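You operate a simulated robot arm through the tools that you are given. There is no shell and no other tool. Be economical: measure what you need, move in short steps, check, and stop when the job is done.

You are at the controls of a simulated robot arm. One attempt, no reset.

Task
Take the press block from the top of the fixture bench and leave it on top of the orange backing pad.
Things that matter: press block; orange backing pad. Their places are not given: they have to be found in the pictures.

It is judged by the outcome, as a careful person would: the job done as asked, and still so three seconds after it is handed in. It fails if anything else is knocked over, pushed out of place, dropped, spilled or broken.

Robot
A 7-joint arm with a two-finger parallel gripper, fixed in place. Base frame: the origin is at the foot of the arm, x ahead of it, y to its left, z up; the work surface is at about z = 0. Units: m, degrees, N and s.
With the tool pointing down near the work surface it reaches from about 0.24 to 0.62 m from the base axis. Its first joint turns from -66.0 to 66.0 degrees. Payload 2.6 kg.
Tool frame: the origin (TCP) lies between the finger pads and is the grasp point; the fingertips stand 0.03 m ahead of it; z points along the fingers, y is the line along which they close. Largest opening 0.094 m; finger width 0.028, thickness 0.01; the body of the gripper, 0.05 by 0.096 m, starts 0.055 m behind the TCP.
Orientation is told as [roll, pitch, yaw] about the base's x, y, z axes, in that order, counted from this pose: with the fingers straight down and closing along the base's y, the tool's x points along the base's -x, its y along +y and its z along -z.

Tools
- The arm moves only by the tool send_rows. Its argument "steps" is a list of rows, each an object (a shift or turn left out is 0, a gripper value left out holds the last) with "xyz": the shift along the tool's x, y, z in m, a list of three; "yaw": the turn about the tool's z in degrees. In form: [{"xyz": [dx, dy, dz], "yaw": yaw}, ...]. A call has 1 to 10 rows; each row is the pose to reach, as a shift and turn from the pose commanded when the call began, along the tool's axes at that moment. "hand" is the finger opening in m, from 0 to 0.094, set as the call begins (left out, the last holds). Each row takes 0.2 s and may step no farther than 0.05 m and 8.6 degrees from the row before; otherwise, or with a gripper value out of range, the whole call is refused. A pose out of reach is approached as far as the arm can. The call stops where the force on the tool passes 40 N (or 10 N more than at its start, if that is more) or the arm is blocked; 0.2 s more then pass. Each finger travels about 0.072 m/s and halts on what it meets, pressing with about 38 N; the grip force reading is that of the motor and also rises with nothing between the fingers. The clock runs only during rows and for 0.2 s after the last one: add rows that repeat a pose to give the fingers time. The reply holds the time, the measured pose of the TCP, the force on the tool along the base axes, the opening and the grip force, in the units named above and with some noise, and new pictures: "views" is both (left out), scene, wrist or none.
- Cameras (640 x 400 px; columns grow to the right, rows downward): "scene" is fixed at [0.0069, 0.4173, 0.579]; the picture's right is [-0.96, -0.30, 0.00], its down [-0.15, 0.50, -0.85] and it looks along [0.25, -0.82, -0.52] (base axes); focal length 340 px, centre (320, 200). "wrist" rides on the gripper at [0.076, 0.014, -0.102] in the tool frame; the picture's right is [-0.18, 0.98, 0.00], its down [-0.75, -0.14, -0.64] and it looks along [-0.63, -0.12, 0.77] (tool axes); focal length 243 px, centre (320, 200).
- point_at(camera, pixels): for up to 12 pixels [column, row] of the newest picture of that camera ("zoom" is the newest enlarged one), the place [x, y, z] in the base frame of the surface seen there, good to about 0.003 m, but the place of the scene camera against the robot may be out by one fixed shift of up to 0.018 m in any direction. It takes no simulated time.
- zoom(camera, box): a new picture of the part [left, top, right, bottom] of that camera's present view, enlarged. It takes no simulated time.
- hand_in(): hands the job in; it is judged then, once.

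Work in short steps. Measure before you move; look again where a grasp or a placing could have gone wrong, and mend it. You have 60 turns and 170 pictures in all, those below and enlarged ones among them. Open the gripper and draw the arm clear of the work before you hand the job in, unless the task says otherwise; then end with one line.

The tools are called as a command line: name --argument value ..., lists and objects as JSON in quotes. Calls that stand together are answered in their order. send_rows: Moves the arm, as the interface text tells. Its arguments: {"type":"object","properties":{"steps":{"type":"array"},"hand":{"type":"number"},"views":{"type":"string","enum":["both","scene","wrist","none"]}},"required":["steps"]} The other tools are called the same way: point_at (camera, pixels) gives the place of the surface under pixels of a picture; zoom (camera, box) takes an enlarged picture of a part of a camera's view; hand_in () hands the job in.

At the start:

```text
clock: 0.0
position: [0.3271, -0.201, 0.2877]
orientation: [0.0, 0.1, 0.1]
force: [-0.6, -0.6, -0.6]
opening: 0.094
grasp_force: 0.0
```

scene: 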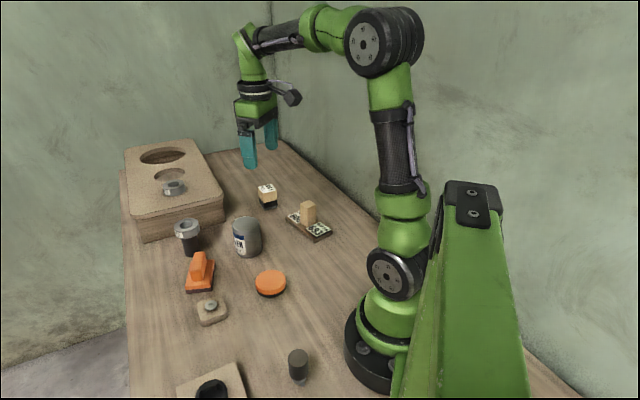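
wrist: 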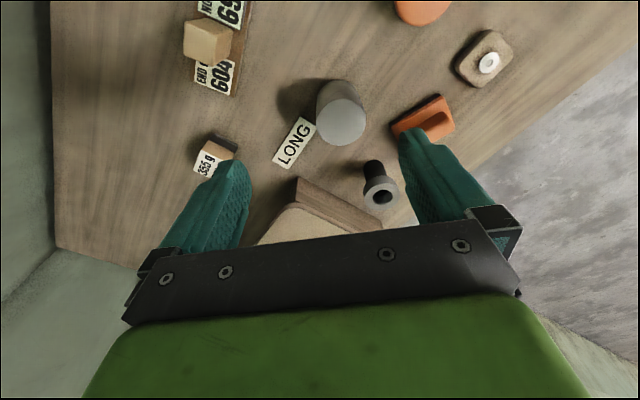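

I'll zoom in on the scene to identify the fixture bench, the press block and the orange pad.

zoom --camera "scene" --box '[240, 160, 360, 250]'

zoom --camera "scene" --box '[110, 130, 240, 230]'

zoom --camera "scene" --box '[160, 210, 320, 330]'

zoom --camera "wrist" --box '[160, 0, 360, 125]'

```text
4.44 times, centred on (300, 205) of scene
```

zoom: 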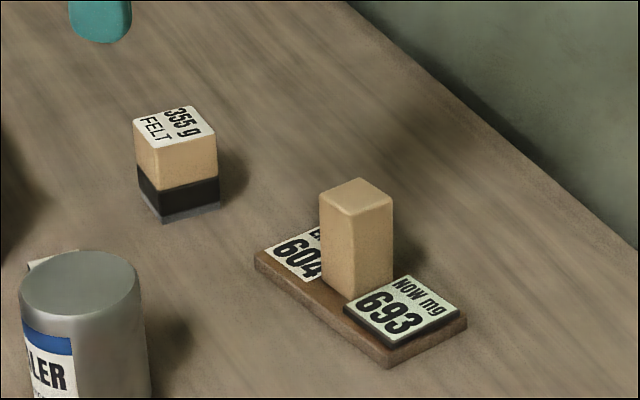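

```text
4.00 times, centred on (175, 180) of scene
```

zoom: 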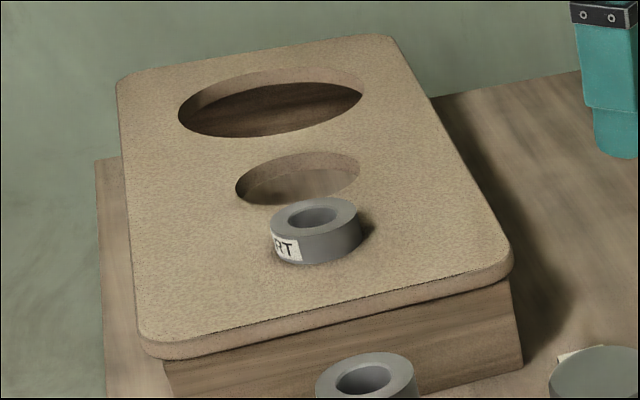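

```text
3.33 times, centred on (240, 270) of scene
```

zoom: 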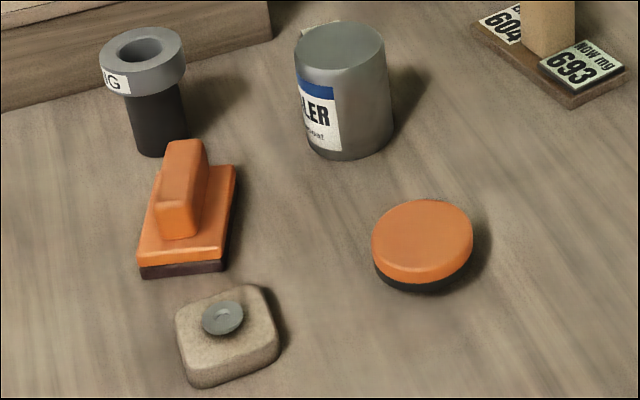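

```text
3.20 times, centred on (260, 62) of wrist
```

zoom: 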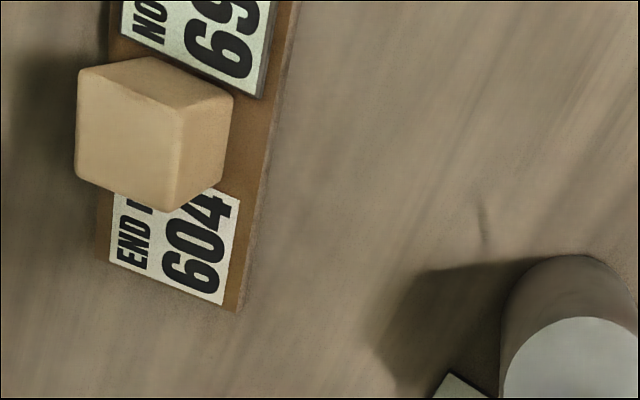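

The candidates aren't clear yet: a wood block on a brown plate, a 355 g FELT block, and a ring on a big holed bench. I'll look closer at each one.

zoom --camera "scene" --box '[160, 330, 320, 400]'

zoom --camera "wrist" --box '[180, 70, 420, 230]'

zoom --camera "wrist" --box '[360, 0, 540, 150]'

point_at --camera "scene" --pixels '[[175, 185], [140, 210], [210, 200], [308, 204], [320, 232], [267, 186], [270, 278], [203, 257], [209, 285], [209, 305], [248, 222], [187, 222]]'

```text
4.00 times, centred on (240, 365) of scene
```

zoom: 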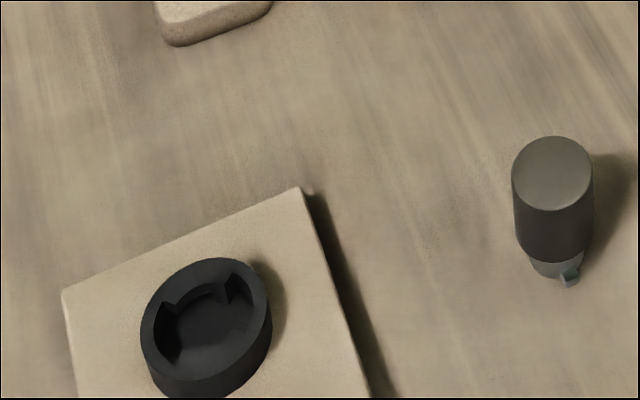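

```text
2.50 times, centred on (300, 150) of wrist
```

zoom: 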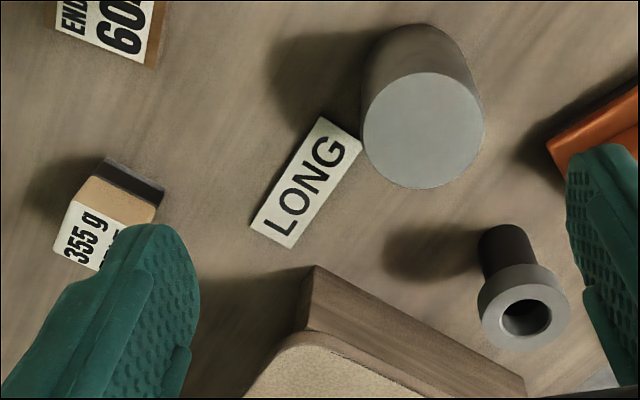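

```text
2.67 times, centred on (450, 75) of wrist
```

zoom: 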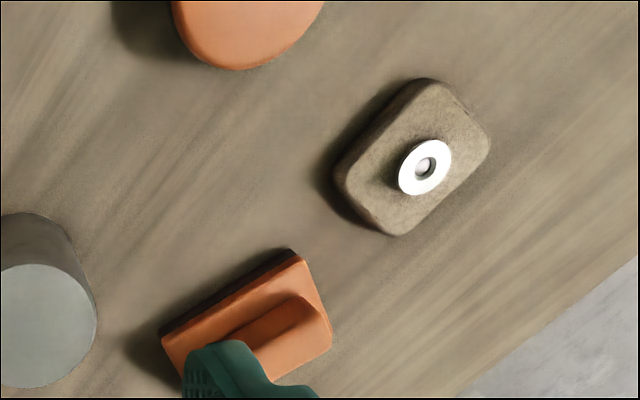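

```text
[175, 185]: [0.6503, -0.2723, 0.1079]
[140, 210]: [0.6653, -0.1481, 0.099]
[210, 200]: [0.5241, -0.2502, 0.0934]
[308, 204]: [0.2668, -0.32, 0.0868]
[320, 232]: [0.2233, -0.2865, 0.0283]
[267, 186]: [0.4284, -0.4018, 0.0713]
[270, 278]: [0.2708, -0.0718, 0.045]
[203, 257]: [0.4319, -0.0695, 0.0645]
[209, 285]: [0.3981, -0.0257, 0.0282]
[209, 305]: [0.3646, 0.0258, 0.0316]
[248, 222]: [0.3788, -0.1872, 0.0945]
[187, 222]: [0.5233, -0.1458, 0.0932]
```

The big bench's ring (x≈0.65) looks out of reach, and the brown plate carries a tall wood block at about (0.267,-0.32). I'll move back and to the right to see the plate and the FELT block from above.

send_rows --steps '[{"xyz": [0.025, -0.035, 0]}, {"xyz": [0.05, -0.07, 0]}, {"xyz": [0.07, -0.11, 0]}, {"xyz": [0.07, -0.11, 0]}]'

```text
clock: 1.0
position: [0.2575, -0.3104, 0.2866]
orientation: [0.0, 0.0, 0.0]
force: [-0.2, 0.5, -0.8]
opening: 0.0938
grasp_force: 0.1
```

scene: 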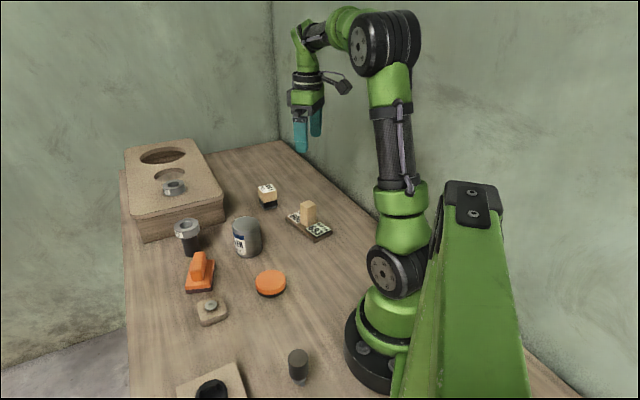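
wrist: 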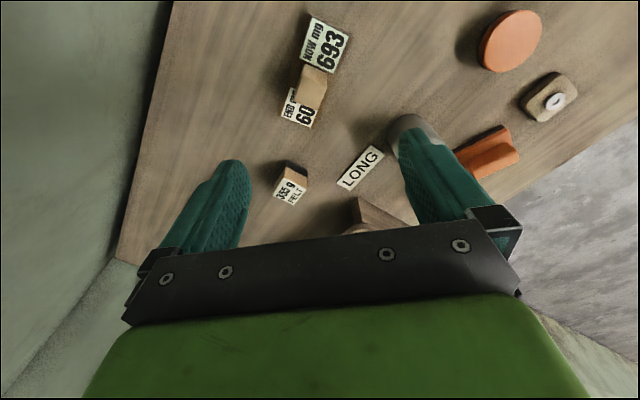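

I'll zoom on the plate and FELT block, and measure both in the wrist view.

zoom --camera "wrist" --box '[250, 0, 410, 100]'

point_at --camera "wrist" --pixels '[[313, 80], [309, 95], [328, 42], [300, 117], [290, 190], [290, 175], [520, 30], [505, 43], [500, 155], [545, 90], [316, 20], [345, 60]]'

zoom --camera "wrist" --box '[420, 0, 600, 180]'

zoom --camera "wrist" --box '[240, 130, 400, 230]'

```text
4.00 times, centred on (330, 50) of wrist
```

zoom: 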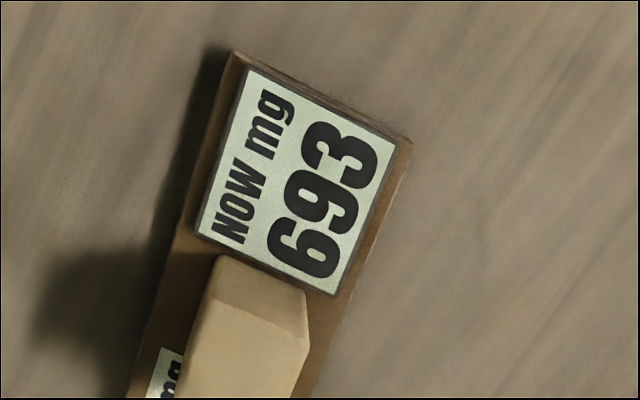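

```text
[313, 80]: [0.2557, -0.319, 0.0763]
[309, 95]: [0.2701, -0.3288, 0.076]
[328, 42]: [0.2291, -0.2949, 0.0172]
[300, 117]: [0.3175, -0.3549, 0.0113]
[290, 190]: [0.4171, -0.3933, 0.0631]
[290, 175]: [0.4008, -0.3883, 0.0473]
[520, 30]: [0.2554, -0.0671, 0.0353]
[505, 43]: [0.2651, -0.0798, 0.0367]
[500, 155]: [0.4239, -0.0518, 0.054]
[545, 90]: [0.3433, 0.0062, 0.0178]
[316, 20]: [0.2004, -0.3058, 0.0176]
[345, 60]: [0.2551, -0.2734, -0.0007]
```

```text
2.22 times, centred on (510, 90) of wrist
```

zoom: 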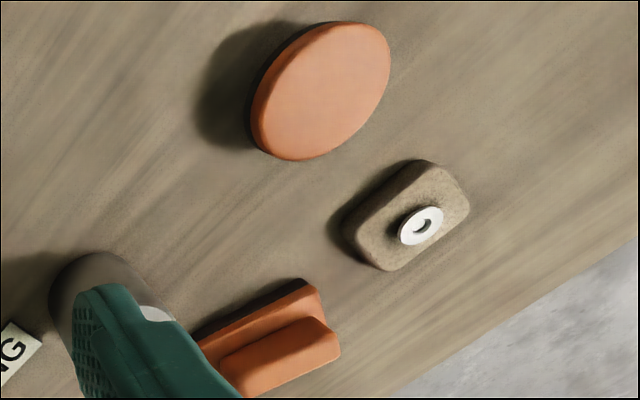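

```text
4.00 times, centred on (320, 180) of wrist
```

zoom: 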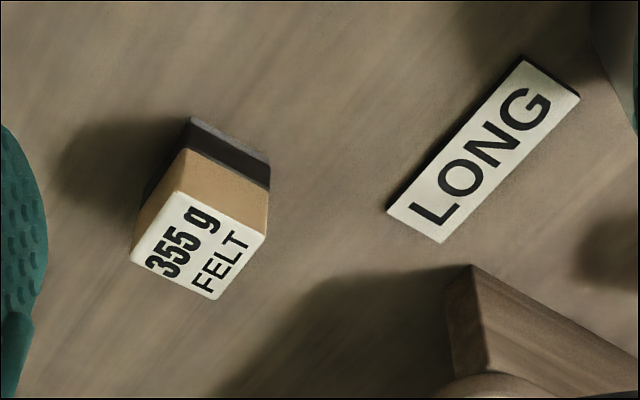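

The wood block stands centred between two readouts on the plate, and the FELT block, beige knobbed block and orange disc are loose on the table. I'll look closer at the beige block and the orange disc by moving left and lower, staying above everything.

send_rows --steps '[{"xyz": [0, 0.048, 0]}, {"xyz": [0, 0.096, 0]}, {"xyz": [0, 0.144, 0.01]}, {"xyz": [0, 0.19, 0.025]}, {"xyz": [0, 0.23, 0.05]}, {"xyz": [0, 0.26, 0.07]}, {"xyz": [0, 0.26, 0.07]}]'

```text
clock: 2.6
position: [0.2576, -0.0529, 0.2159]
orientation: [0.1, 0.0, 0.0]
force: [0.2, -0.2, -0.1]
opening: 0.0941
grasp_force: 0.0
```

scene: 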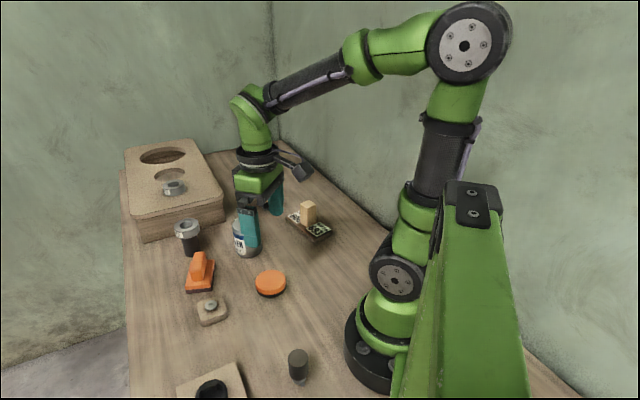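
wrist: 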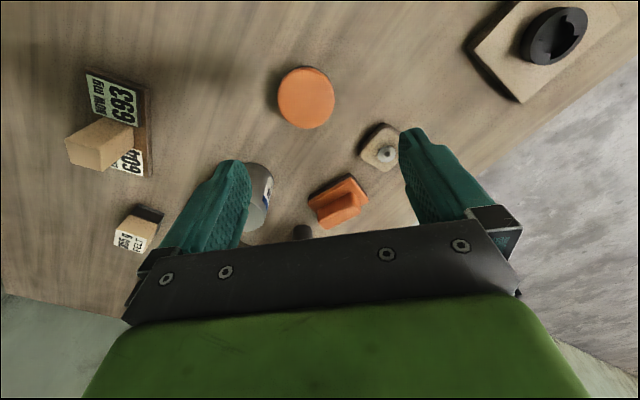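

I'll enlarge the round disc, the beige block, the plate and the orange sander.

zoom --camera "wrist" --box '[260, 50, 420, 150]'

zoom --camera "wrist" --box '[50, 60, 178, 140]'

zoom --camera "wrist" --box '[300, 110, 412, 240]'

zoom --camera "wrist" --box '[60, 100, 220, 260]'

zoom --camera "scene" --box '[280, 190, 340, 250]'

```text
4.00 times, centred on (340, 100) of wrist
```

zoom: 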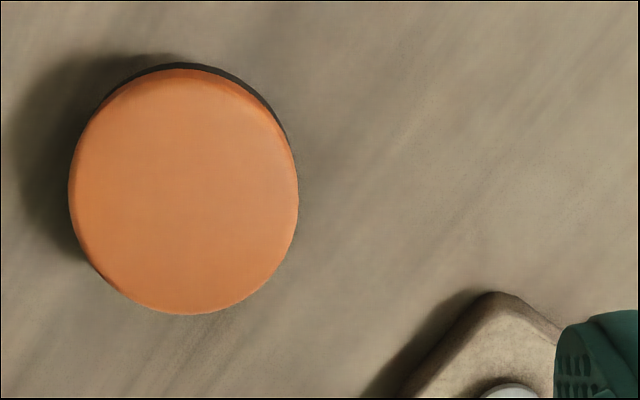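

```text
5.00 times, centred on (114, 100) of wrist
```

zoom: 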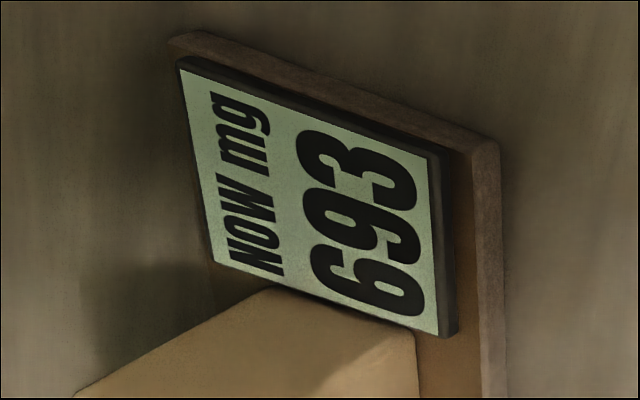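

```text
3.08 times, centred on (356, 175) of wrist
```

zoom: 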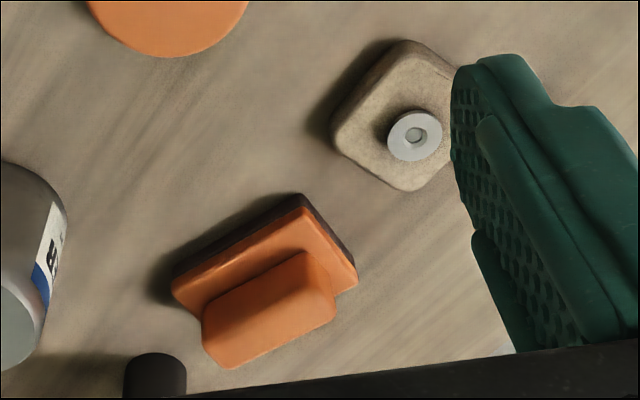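

```text
2.50 times, centred on (140, 180) of wrist
```

zoom: 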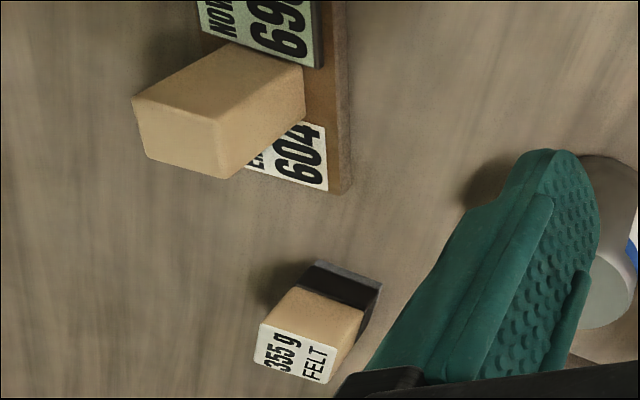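

```text
6.67 times, centred on (310, 220) of scene
```

zoom: 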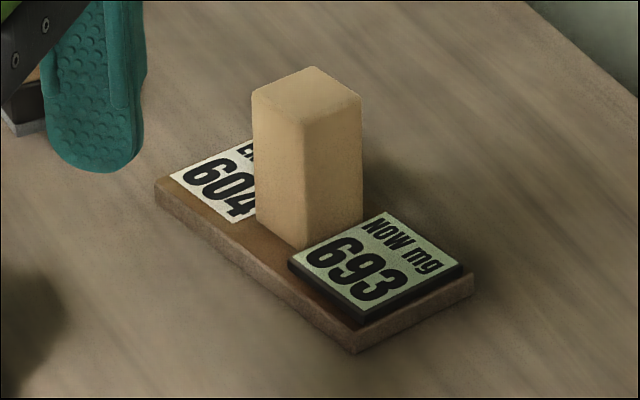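

Two readings remain: the wood post may be part of the plate's gauge, or it may be a loose block resting on it. I'll measure its top face precisely, and the FELT block too.

zoom --camera "wrist" --box '[55, 110, 151, 170]'

```text
6.67 times, centred on (103, 140) of wrist
```

zoom: 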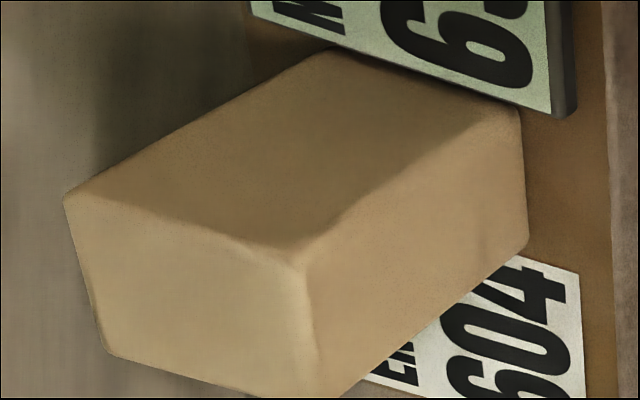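

I'll take points on this block: the top face corners, the side faces, and the base edge near the NOW card.

point_at --camera "zoom" --pixels '[[75, 205], [290, 265], [115, 345], [310, 385], [200, 300], [335, 58], [512, 112], [518, 240], [325, 395], [400, 180], [590, 250], [250, 150]]'

point_at --camera "wrist" --pixels '[[117, 235], [133, 250], [155, 228], [140, 238], [303, 70], [280, 95], [334, 97], [305, 127], [306, 98]]'

```text
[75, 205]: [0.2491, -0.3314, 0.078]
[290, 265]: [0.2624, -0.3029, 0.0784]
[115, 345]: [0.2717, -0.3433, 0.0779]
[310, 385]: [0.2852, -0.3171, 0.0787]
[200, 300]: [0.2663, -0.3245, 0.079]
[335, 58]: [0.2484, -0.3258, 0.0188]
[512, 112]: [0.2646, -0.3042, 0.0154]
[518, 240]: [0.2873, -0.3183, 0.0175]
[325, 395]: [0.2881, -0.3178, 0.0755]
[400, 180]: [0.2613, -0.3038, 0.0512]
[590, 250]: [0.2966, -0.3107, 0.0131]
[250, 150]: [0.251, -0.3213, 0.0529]
```

```text
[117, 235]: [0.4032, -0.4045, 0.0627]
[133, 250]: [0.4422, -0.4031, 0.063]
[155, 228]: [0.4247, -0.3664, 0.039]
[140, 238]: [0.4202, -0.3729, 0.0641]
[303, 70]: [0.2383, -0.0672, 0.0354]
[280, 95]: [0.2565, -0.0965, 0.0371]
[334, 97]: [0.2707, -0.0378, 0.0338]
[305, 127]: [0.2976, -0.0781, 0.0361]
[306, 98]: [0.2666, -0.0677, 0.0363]
```

The wood block's top centre is (0.267,-0.324), its top z is 0.078 and its base sits on the plate at z≈0.013, turned about -26°. I'll move above it, aligned, so a gentle lift can show whether it's loose.

send_rows --steps '[{"xyz": [0, -0.045, 0], "yaw": 5}, {"xyz": [0, -0.09, 0], "yaw": 10}, {"xyz": [-0.003, -0.135, 0], "yaw": 15}, {"xyz": [-0.006, -0.18, 0], "yaw": 20}, {"xyz": [-0.009, -0.225, 0], "yaw": 24}, {"xyz": [-0.0095, -0.271, 0], "yaw": 26.5}, {"xyz": [-0.0095, -0.271, 0.03], "yaw": 26.5}, {"xyz": [-0.0095, -0.271, 0.06], "yaw": 26.5}, {"xyz": [-0.0095, -0.271, 0.06], "yaw": 26.5}]'

```text
clock: 4.6
position: [0.2686, -0.3229, 0.1584]
orientation: [0.0, -0.1, -26.5]
force: [0.1, -0.2, 0.6]
opening: 0.0939
grasp_force: 0.1
```

scene: 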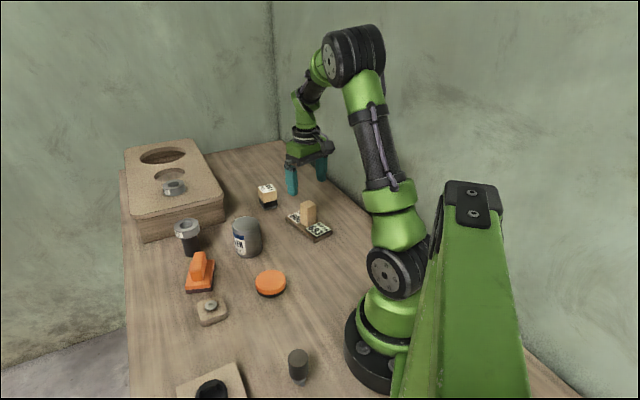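
wrist: 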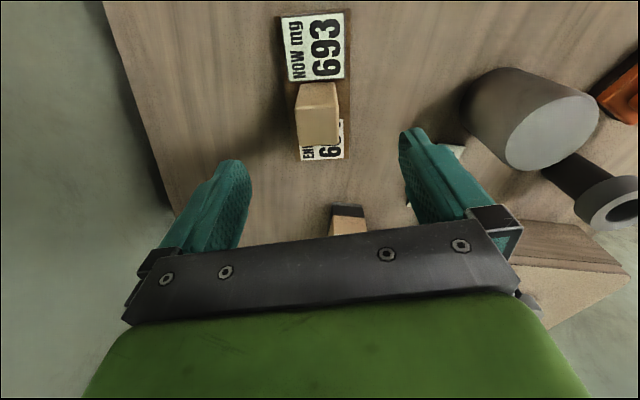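

The post now looks square to the tool (around (317,110)). I'll re-measure its top before descending.

zoom --camera "wrist" --box '[277, 70, 357, 170]'

point_at --camera "wrist" --pixels '[[299, 112], [336, 112], [299, 143], [337, 143], [318, 128]]'

```text
4.00 times, centred on (317, 120) of wrist
```

zoom: 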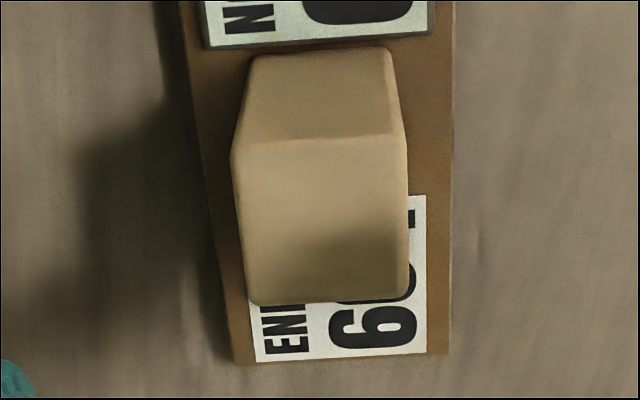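

```text
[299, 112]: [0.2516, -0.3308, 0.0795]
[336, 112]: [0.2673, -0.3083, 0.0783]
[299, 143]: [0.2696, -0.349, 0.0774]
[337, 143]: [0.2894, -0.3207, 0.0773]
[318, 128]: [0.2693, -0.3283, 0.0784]
```

The top centre is about (0.268,-0.3255), so I'll shift 2.5 mm along tool -y. I'll partly close the hand and descend so the TCP is at z≈0.056, tips well above the plate.

send_rows --steps '[{"xyz": [0, -0.0025, 0.03]}, {"xyz": [0, -0.0025, 0.06]}, {"xyz": [0, -0.0025, 0.085]}, {"xyz": [0, -0.0025, 0.102]}, {"xyz": [0, -0.0025, 0.102]}]' --hand 0.065 --views "both"

```text
clock: 5.8
position: [0.2685, -0.3251, 0.0551]
orientation: [0.0, -0.1, -26.5]
force: [-0.7, -0.5, 0.2]
opening: 0.065
grasp_force: 0.1
```

scene: 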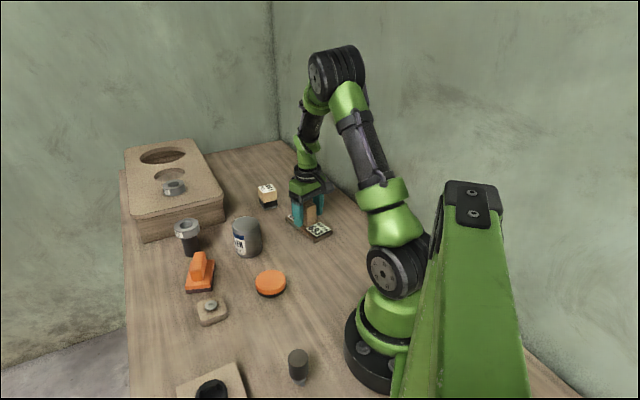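
wrist: 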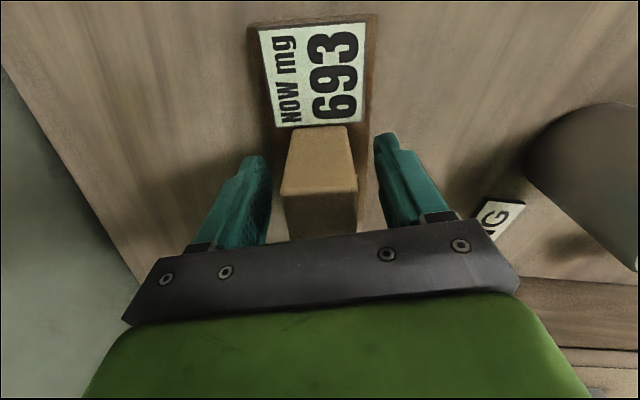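

The post lies between the fingers with clearance on both sides. I'll close gently onto it and hold in place.

send_rows --steps '[{"xyz": [0, 0, 0]}, {"xyz": [0, 0, 0]}, {"xyz": [0, 0, 0]}]' --hand 0.028 --views "wrist"

```text
clock: 6.6
position: [0.2673, -0.3266, 0.055]
orientation: [0.0, 0.0, -26.7]
force: [0.0, 0.6, 1.8]
opening: 0.0381
grasp_force: 38.2
```

wrist: 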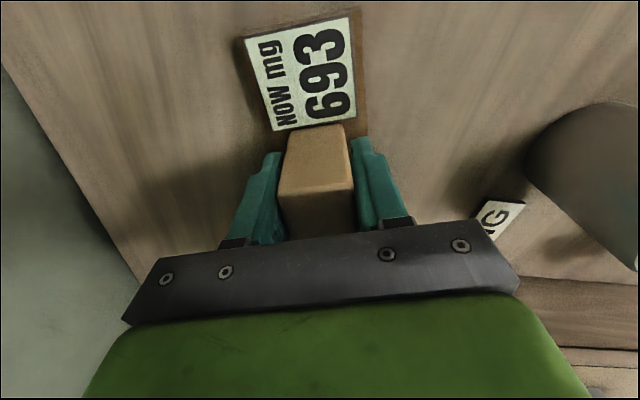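

The NOW card turned with the post as the fingers squared up, which suggests the post is joined to the plate. I'll lift by just 6 mm to confirm.

send_rows --steps '[{"xyz": [0, 0, -0.003]}, {"xyz": [0, 0, -0.006]}, {"xyz": [0, 0, -0.006]}]'

zoom --camera "scene" --box '[270, 180, 350, 250]'

```text
clock: 7.4
position: [0.2679, -0.3249, 0.0616]
orientation: [0.0, 0.0, -26.4]
force: [0.5, -0.5, -1.8]
opening: 0.0378
grasp_force: 38.1
```

scene: 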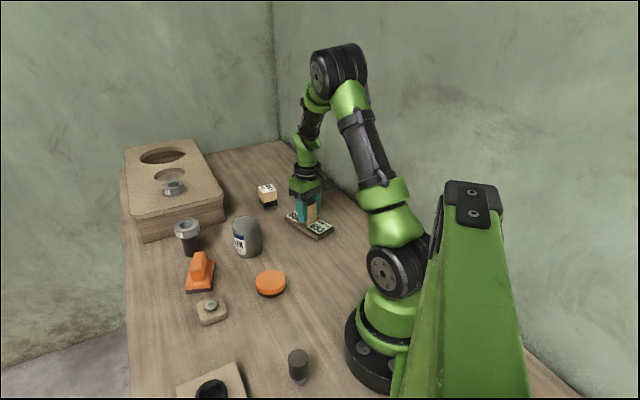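
wrist: 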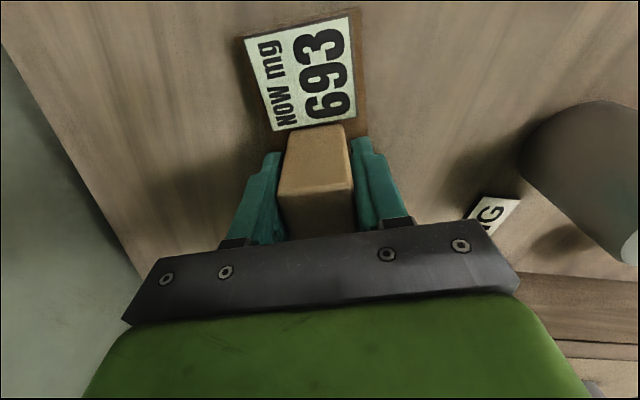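

```text
5.71 times, centred on (310, 215) of scene
```

zoom: 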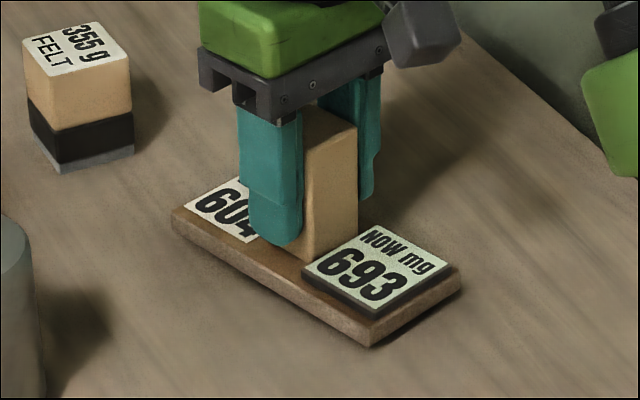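

The whole plate lifted with the post, so the post is part of the gauge and the loose 355 g FELT block is the press block. The plate had turned about 9° (card top edge slope went from -3° to -12°), so I'll turn it back while it's lifted and compare.

send_rows --steps '[{"xyz": [0, 0, 0], "yaw": 4.5}, {"xyz": [0, 0, 0], "yaw": 9}, {"xyz": [0, 0, 0.003], "yaw": 9}, {"xyz": [0, 0, 0.0055], "yaw": 9}, {"xyz": [0, 0, 0.0055], "yaw": 9}]'

zoom --camera "scene" --box '[280, 190, 340, 250]'

```text
clock: 8.6
position: [0.2667, -0.3235, 0.0555]
orientation: [0.0, 0.0, -35.5]
force: [0.0, -0.3, -3.1]
opening: 0.0376
grasp_force: 37.9
```

scene: 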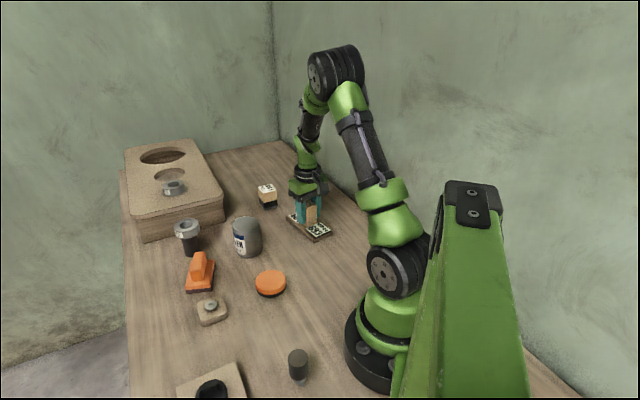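
wrist: 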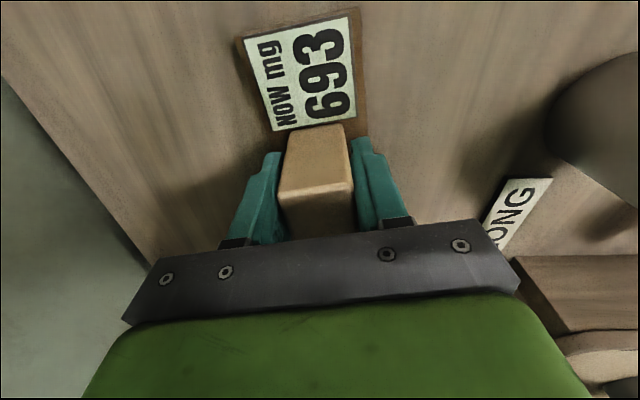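

```text
6.67 times, centred on (310, 220) of scene
```

zoom: 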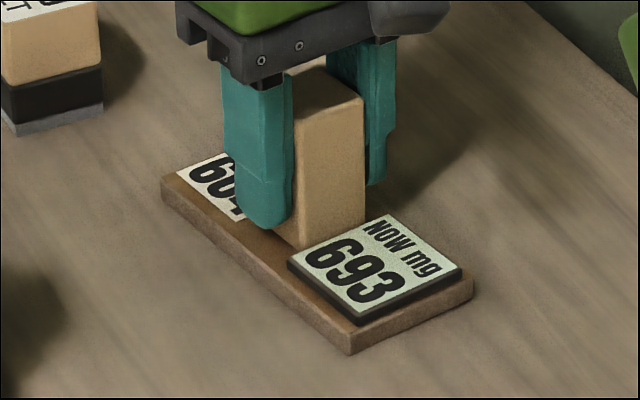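

The plate is almost exactly back: corners at (161,178), (350,352), (473,276) against the original (155,180), (355,350), (472,275), about 2° over. I'll back off 2°, settle and open.

send_rows --steps '[{"xyz": [0, 0, -0.0005], "yaw": -2}, {"xyz": [0, 0, 0.0005], "yaw": -2}, {"xyz": [0, 0, 0.0005], "yaw": -2}]' --views "none"

send_rows --steps '[{"xyz": [0, 0, 0]}, {"xyz": [0, 0, 0]}, {"xyz": [0, 0, 0]}]' --hand 0.07 --views "scene"

zoom --camera "scene" --box '[280, 190, 340, 250]'

```text
clock: 9.4
position: [0.2667, -0.324, 0.0554]
orientation: [0.0, 0.0, -33.3]
force: [0.0, -0.2, -0.2]
opening: 0.038
grasp_force: 38.0
```

```text
clock: 10.2
position: [0.2668, -0.3236, 0.0548]
orientation: [-0.1, 0.0, -33.5]
force: [0.1, 0.3, 0.6]
opening: 0.0701
grasp_force: 0.0
```

scene: 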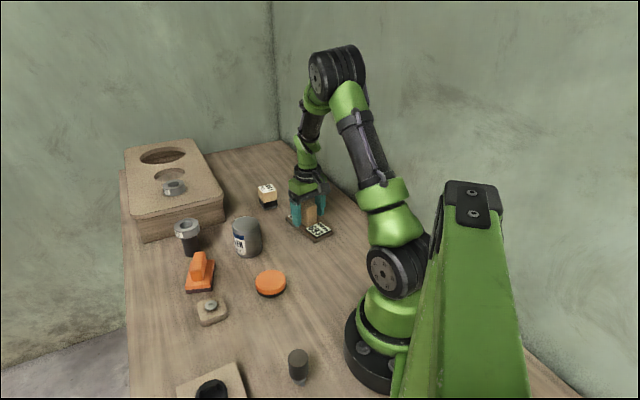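

```text
6.67 times, centred on (310, 220) of scene
```

zoom: 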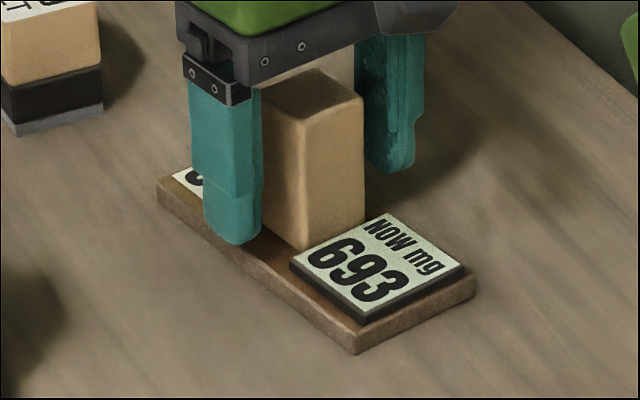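

The plate is back within about 1 mm (corners (157,181), (355,353), (472,276)). I'll rise straight up, then turn back to yaw 0 to view the FELT block.

send_rows --steps '[{"xyz": [0, 0, -0.03]}, {"xyz": [0, 0, -0.07]}, {"xyz": [0, 0, -0.11]}, {"xyz": [0, 0, -0.13], "yaw": -6}, {"xyz": [0, 0, -0.14], "yaw": -12}, {"xyz": [0, 0, -0.15], "yaw": -18}, {"xyz": [0, 0, -0.16], "yaw": -25}, {"xyz": [0, 0, -0.16], "yaw": -33.5}, {"xyz": [0, 0, -0.16], "yaw": -33.5}]' --hand 0.094

zoom --camera "wrist" --box '[250, 130, 350, 230]'

zoom --camera "scene" --box '[240, 170, 340, 250]'

```text
clock: 12.2
position: [0.2677, -0.3244, 0.2151]
orientation: [0.1, 0.0, 0.2]
force: [0.9, 0.0, 0.2]
opening: 0.0939
grasp_force: 0.1
```

scene: 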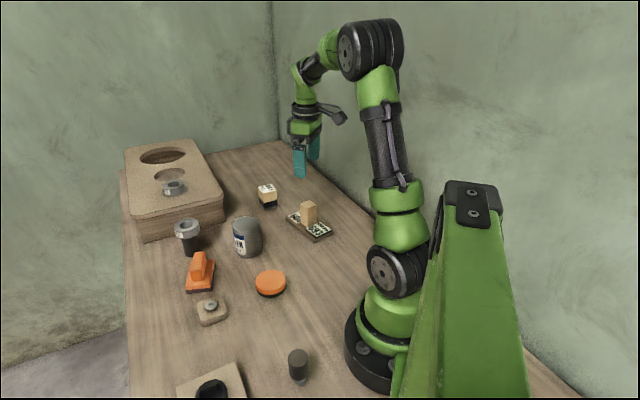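
wrist: 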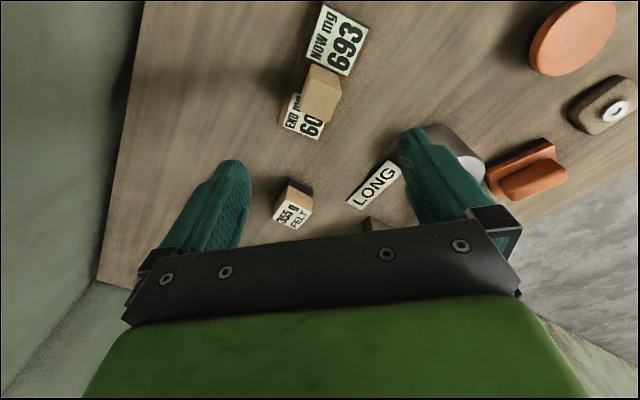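

```text
4.00 times, centred on (300, 180) of wrist
```

zoom: 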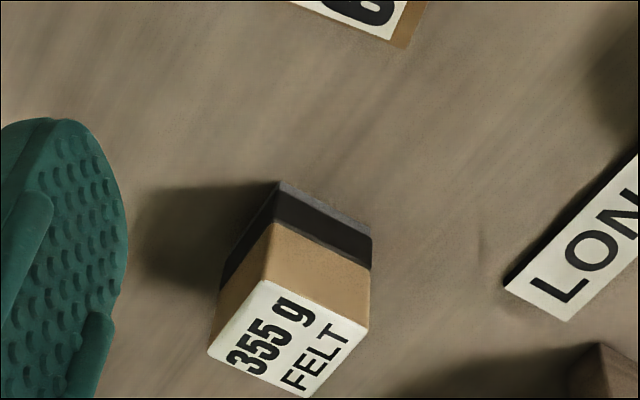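

```text
5.00 times, centred on (290, 210) of scene
```

zoom: 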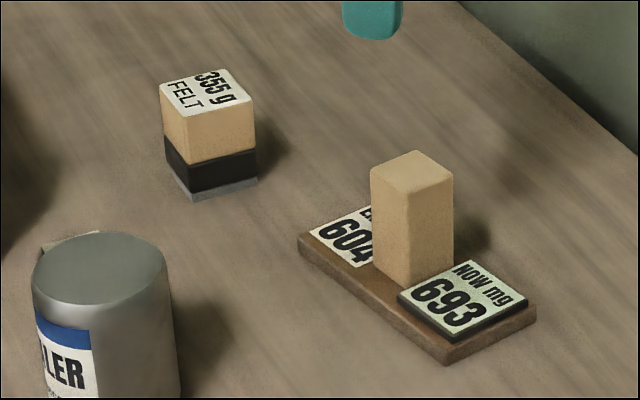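

The plate and post are back as they were. Now I'll measure the FELT block's top corners and sides.

point_at --camera "wrist" --pixels '[[287, 202], [310, 212], [298, 226], [275, 218], [292, 214], [291, 177], [312, 190], [300, 196]]'

point_at --camera "scene" --pixels '[[259, 187], [268, 192], [275, 189], [267, 184], [267, 188], [260, 206], [270, 283], [270, 274]]'

```text
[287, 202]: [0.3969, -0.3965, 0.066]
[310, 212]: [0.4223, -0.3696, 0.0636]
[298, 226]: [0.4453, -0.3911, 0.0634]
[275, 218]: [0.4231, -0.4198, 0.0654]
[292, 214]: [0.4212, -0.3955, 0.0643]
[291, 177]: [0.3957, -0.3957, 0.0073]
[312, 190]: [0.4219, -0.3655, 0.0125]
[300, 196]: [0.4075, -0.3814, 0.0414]
```

```text
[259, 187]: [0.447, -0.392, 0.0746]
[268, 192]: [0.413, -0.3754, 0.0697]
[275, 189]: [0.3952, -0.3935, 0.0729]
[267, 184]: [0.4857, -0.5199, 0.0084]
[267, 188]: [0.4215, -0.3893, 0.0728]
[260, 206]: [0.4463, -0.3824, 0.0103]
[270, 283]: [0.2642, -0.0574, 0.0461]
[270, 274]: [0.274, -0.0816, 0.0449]
```

The FELT block's top centre is (0.422,-0.394), z≈0.064, about 0.037 m square and turned ~42.5°. I'll move above it with matching yaw.

send_rows --steps '[{"xyz": [-0.03, -0.014, 0], "yaw": 8}, {"xyz": [-0.06, -0.028, 0], "yaw": 16}, {"xyz": [-0.09, -0.042, 0], "yaw": 24}, {"xyz": [-0.12, -0.056, 0], "yaw": 32}, {"xyz": [-0.154, -0.07, 0.02], "yaw": 40}, {"xyz": [-0.154, -0.07, 0.05], "yaw": 42.5}, {"xyz": [-0.154, -0.07, 0.06], "yaw": 42.5}, {"xyz": [-0.154, -0.07, 0.06], "yaw": 42.5}]'

zoom --camera "wrist" --box '[270, 70, 370, 170]'

```text
clock: 14.0
position: [0.4218, -0.394, 0.1545]
orientation: [-0.1, 0.0, -42.5]
force: [-0.4, -0.5, 0.8]
opening: 0.0941
grasp_force: 0.1
```

scene: 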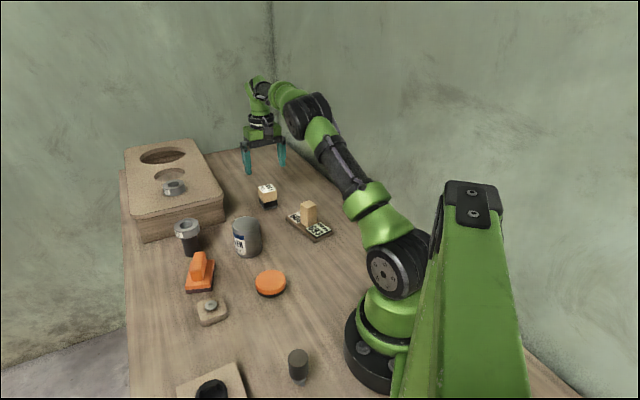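
wrist: 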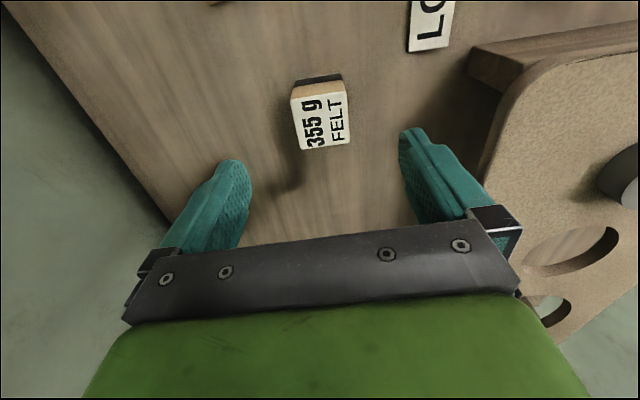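

```text
4.00 times, centred on (320, 120) of wrist
```

zoom: 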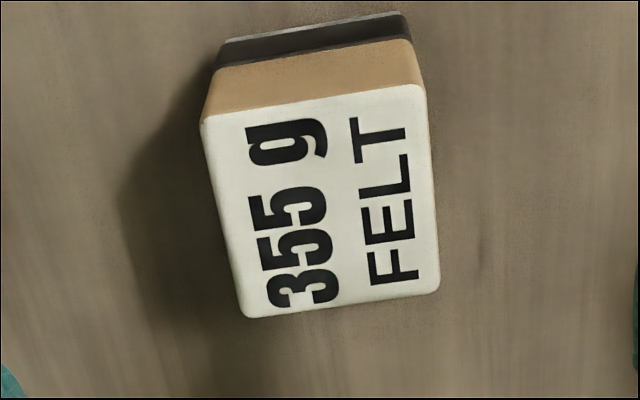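

Allowing for the camera's own ~10° roll, the block (edge slope about -9°) is nearly square to the tool. I'll measure its corners for the final correction.

point_at --camera "zoom" --pixels '[[212, 128], [416, 95], [248, 310], [432, 284], [325, 205], [300, 85]]'

```text
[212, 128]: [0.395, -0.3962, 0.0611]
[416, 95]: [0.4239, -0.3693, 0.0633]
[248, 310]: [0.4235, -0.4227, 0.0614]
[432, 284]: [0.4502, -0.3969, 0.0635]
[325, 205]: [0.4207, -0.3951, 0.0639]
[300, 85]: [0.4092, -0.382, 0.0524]
```

Centre (0.423,-0.396), needing about 2.5° more yaw and a 2.6 mm shift. I'll descend with the TCP to z≈0.042.

send_rows --steps '[{"xyz": [-0.0026, -0.0007, 0.03], "yaw": 2.5}, {"xyz": [-0.0026, -0.0007, 0.06], "yaw": 2.5}, {"xyz": [-0.0026, -0.0007, 0.09], "yaw": 2.5}, {"xyz": [-0.0026, -0.0007, 0.1125], "yaw": 2.5}, {"xyz": [-0.0026, -0.0007, 0.1125], "yaw": 2.5}]' --hand 0.07

```text
clock: 15.2
position: [0.4216, -0.3969, 0.0434]
orientation: [0.0, 0.0, -45.0]
force: [0.5, -0.7, 0.5]
opening: 0.0697
grasp_force: 0.1
```

scene: 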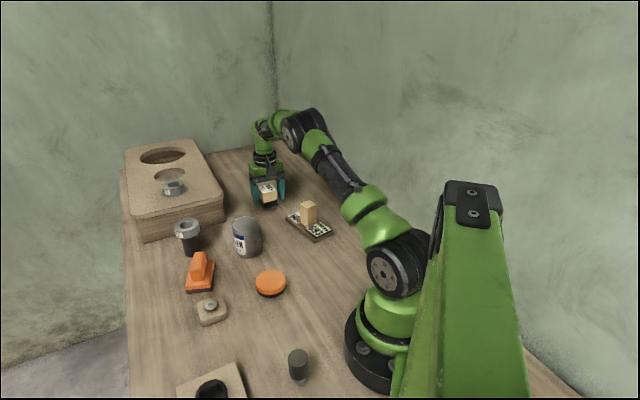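
wrist: 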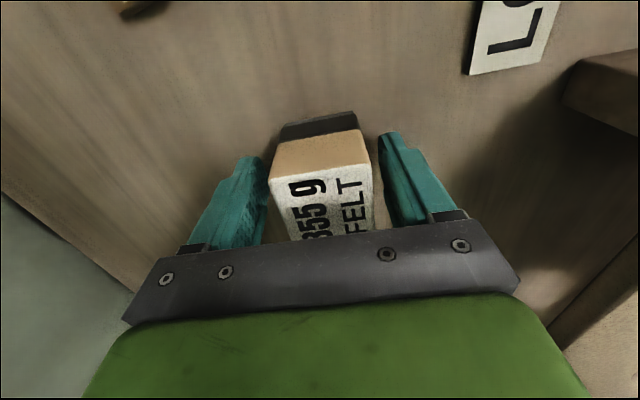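

The block is centred between the fingers with gaps on both sides. I'll close on it, then lift once the grip is confirmed.

send_rows --steps '[{"xyz": [0, 0, 0]}, {"xyz": [0, 0, 0]}, {"xyz": [0, 0, 0]}, {"xyz": [0, 0, 0]}]' --hand 0.03 --views "wrist"

send_rows --steps '[{"xyz": [0, 0, -0.01]}, {"xyz": [0, 0, -0.03]}, {"xyz": [0, 0, -0.06]}, {"xyz": [0, 0, -0.1]}, {"xyz": [0, 0, -0.14]}, {"xyz": [0, 0, -0.14]}]'

```text
clock: 16.2
position: [0.4219, -0.3985, 0.0453]
orientation: [0.0, 0.0, -44.8]
force: [2.4, 2.5, -0.4]
opening: 0.0497
grasp_force: 38.0
```

wrist: 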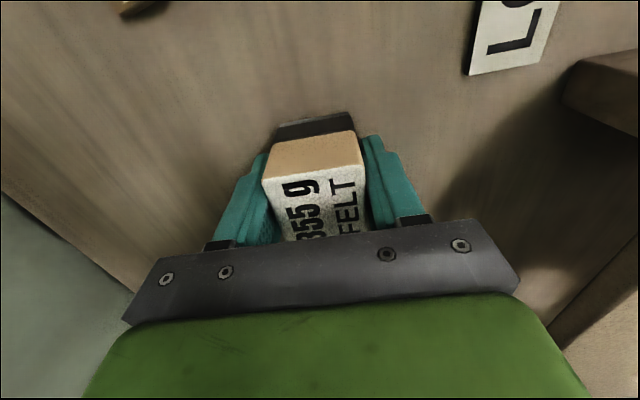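

```text
clock: 17.6
position: [0.424, -0.3961, 0.1839]
orientation: [0.0, 0.0, -45.1]
force: [0.6, -0.1, -7.0]
opening: 0.0491
grasp_force: 38.2
```

scene: 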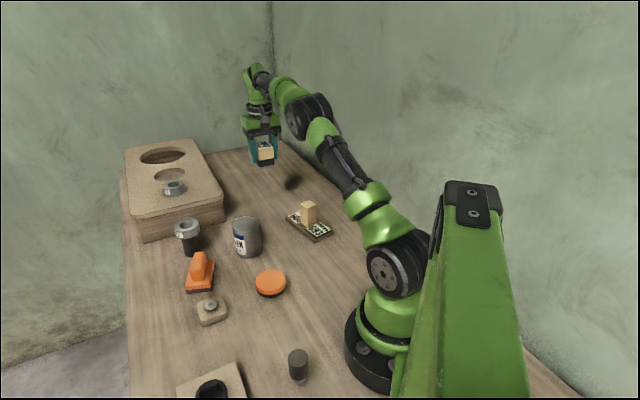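
wrist: 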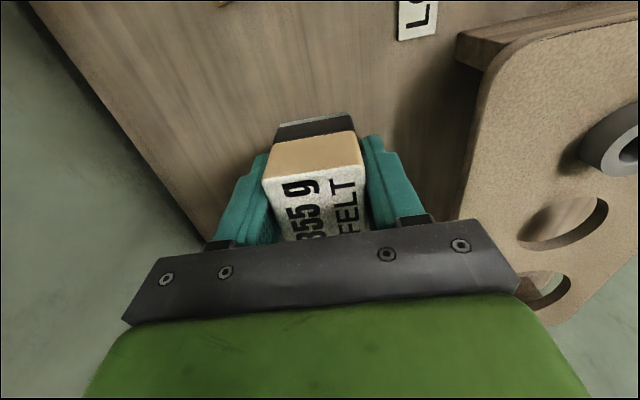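

The block is held securely (opening 0.049) and lifted to z 0.184. I'll carry it above the disc centre (0.267,-0.069), passing above the can, and turn back to yaw 0.

send_rows --steps '[{"xyz": [0.034, 0.012, -0.01], "yaw": -4.5}, {"xyz": [0.068, 0.024, -0.015], "yaw": -9}, {"xyz": [0.102, 0.036, -0.015], "yaw": -13.5}, {"xyz": [0.137, 0.048, -0.015], "yaw": -18}, {"xyz": [0.171, 0.06, -0.015], "yaw": -22.5}, {"xyz": [0.205, 0.072, -0.015], "yaw": -27}, {"xyz": [0.239, 0.084, -0.015], "yaw": -31.5}, {"xyz": [0.274, 0.096, -0.015], "yaw": -36}, {"xyz": [0.308, 0.108, -0.01], "yaw": -40.5}, {"xyz": [0.342, 0.12, 0], "yaw": -45}]'

```text
clock: 19.8
position: [0.2655, -0.0702, 0.1828]
orientation: [0.0, -0.1, 0.1]
force: [-0.6, -0.2, -6.7]
opening: 0.0493
grasp_force: 37.5
```

scene: 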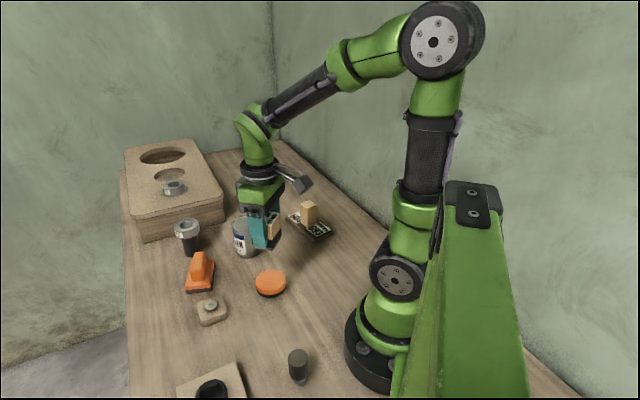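
wrist: 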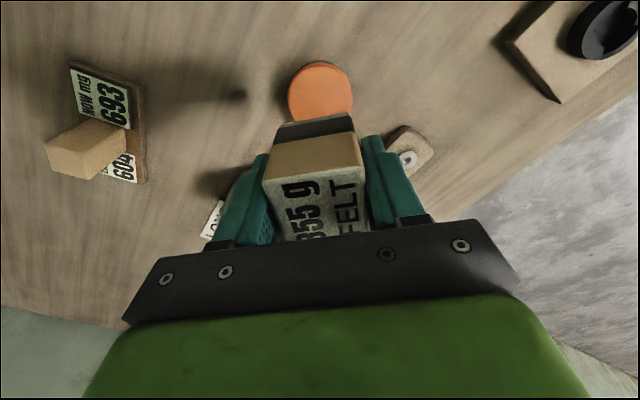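

The disc is visible at (320,92) just ahead of the held block. I'll measure the disc rim and the held block's near faces.

point_at --camera "wrist" --pixels '[[290, 95], [350, 95], [320, 65], [300, 72], [340, 72], [320, 95], [280, 137], [352, 127], [318, 128], [267, 178], [360, 165], [310, 160]]'

```text
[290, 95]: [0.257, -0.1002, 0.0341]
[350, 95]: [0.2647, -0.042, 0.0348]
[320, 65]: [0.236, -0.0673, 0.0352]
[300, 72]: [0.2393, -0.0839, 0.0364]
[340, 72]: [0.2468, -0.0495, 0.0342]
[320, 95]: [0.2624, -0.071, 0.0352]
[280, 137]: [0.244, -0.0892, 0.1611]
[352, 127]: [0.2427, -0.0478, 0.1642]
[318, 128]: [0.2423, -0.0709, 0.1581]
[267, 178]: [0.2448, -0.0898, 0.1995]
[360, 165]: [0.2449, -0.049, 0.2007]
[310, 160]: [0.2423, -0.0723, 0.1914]
```

Disc centre (0.267,-0.070), top z≈0.035. The held block's centre is about (0.263,-0.069) with its bottom ~0.044 below the TCP. I'll shift 3.5 mm forward and descend to just above contact.

send_rows --steps '[{"xyz": [-0.0035, -0.001, 0.03]}, {"xyz": [-0.0035, -0.001, 0.06]}, {"xyz": [-0.0035, -0.001, 0.085]}, {"xyz": [-0.0035, -0.001, 0.097]}, {"xyz": [-0.0035, -0.001, 0.097]}]'

zoom --camera "scene" --box '[220, 220, 320, 310]'

```text
clock: 21.0
position: [0.2708, -0.0703, 0.0872]
orientation: [0.0, 0.0, 0.1]
force: [-0.2, -0.4, -6.1]
opening: 0.0492
grasp_force: 37.8
```

scene: 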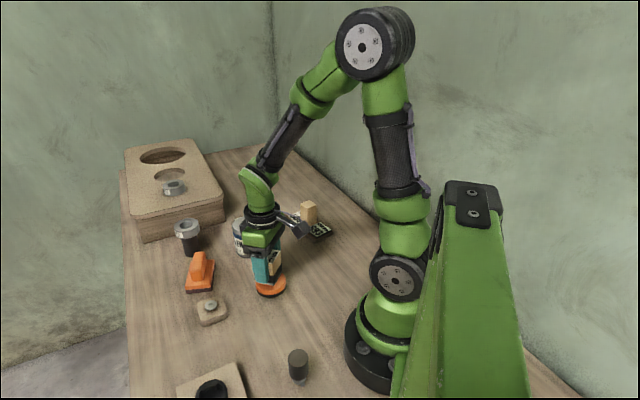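
wrist: 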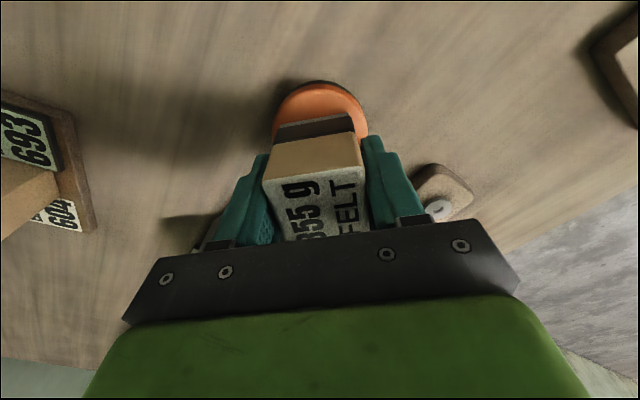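

```text
4.44 times, centred on (270, 265) of scene
```

zoom: 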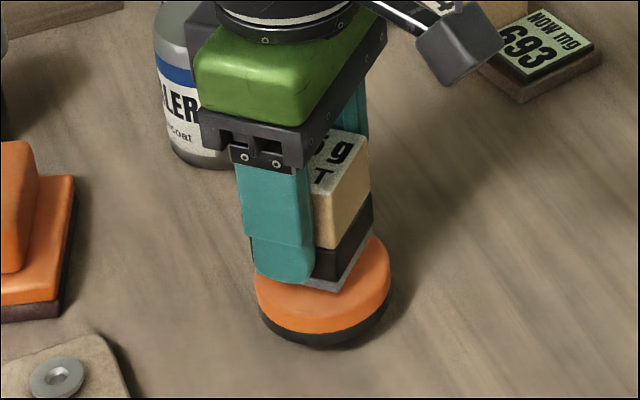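

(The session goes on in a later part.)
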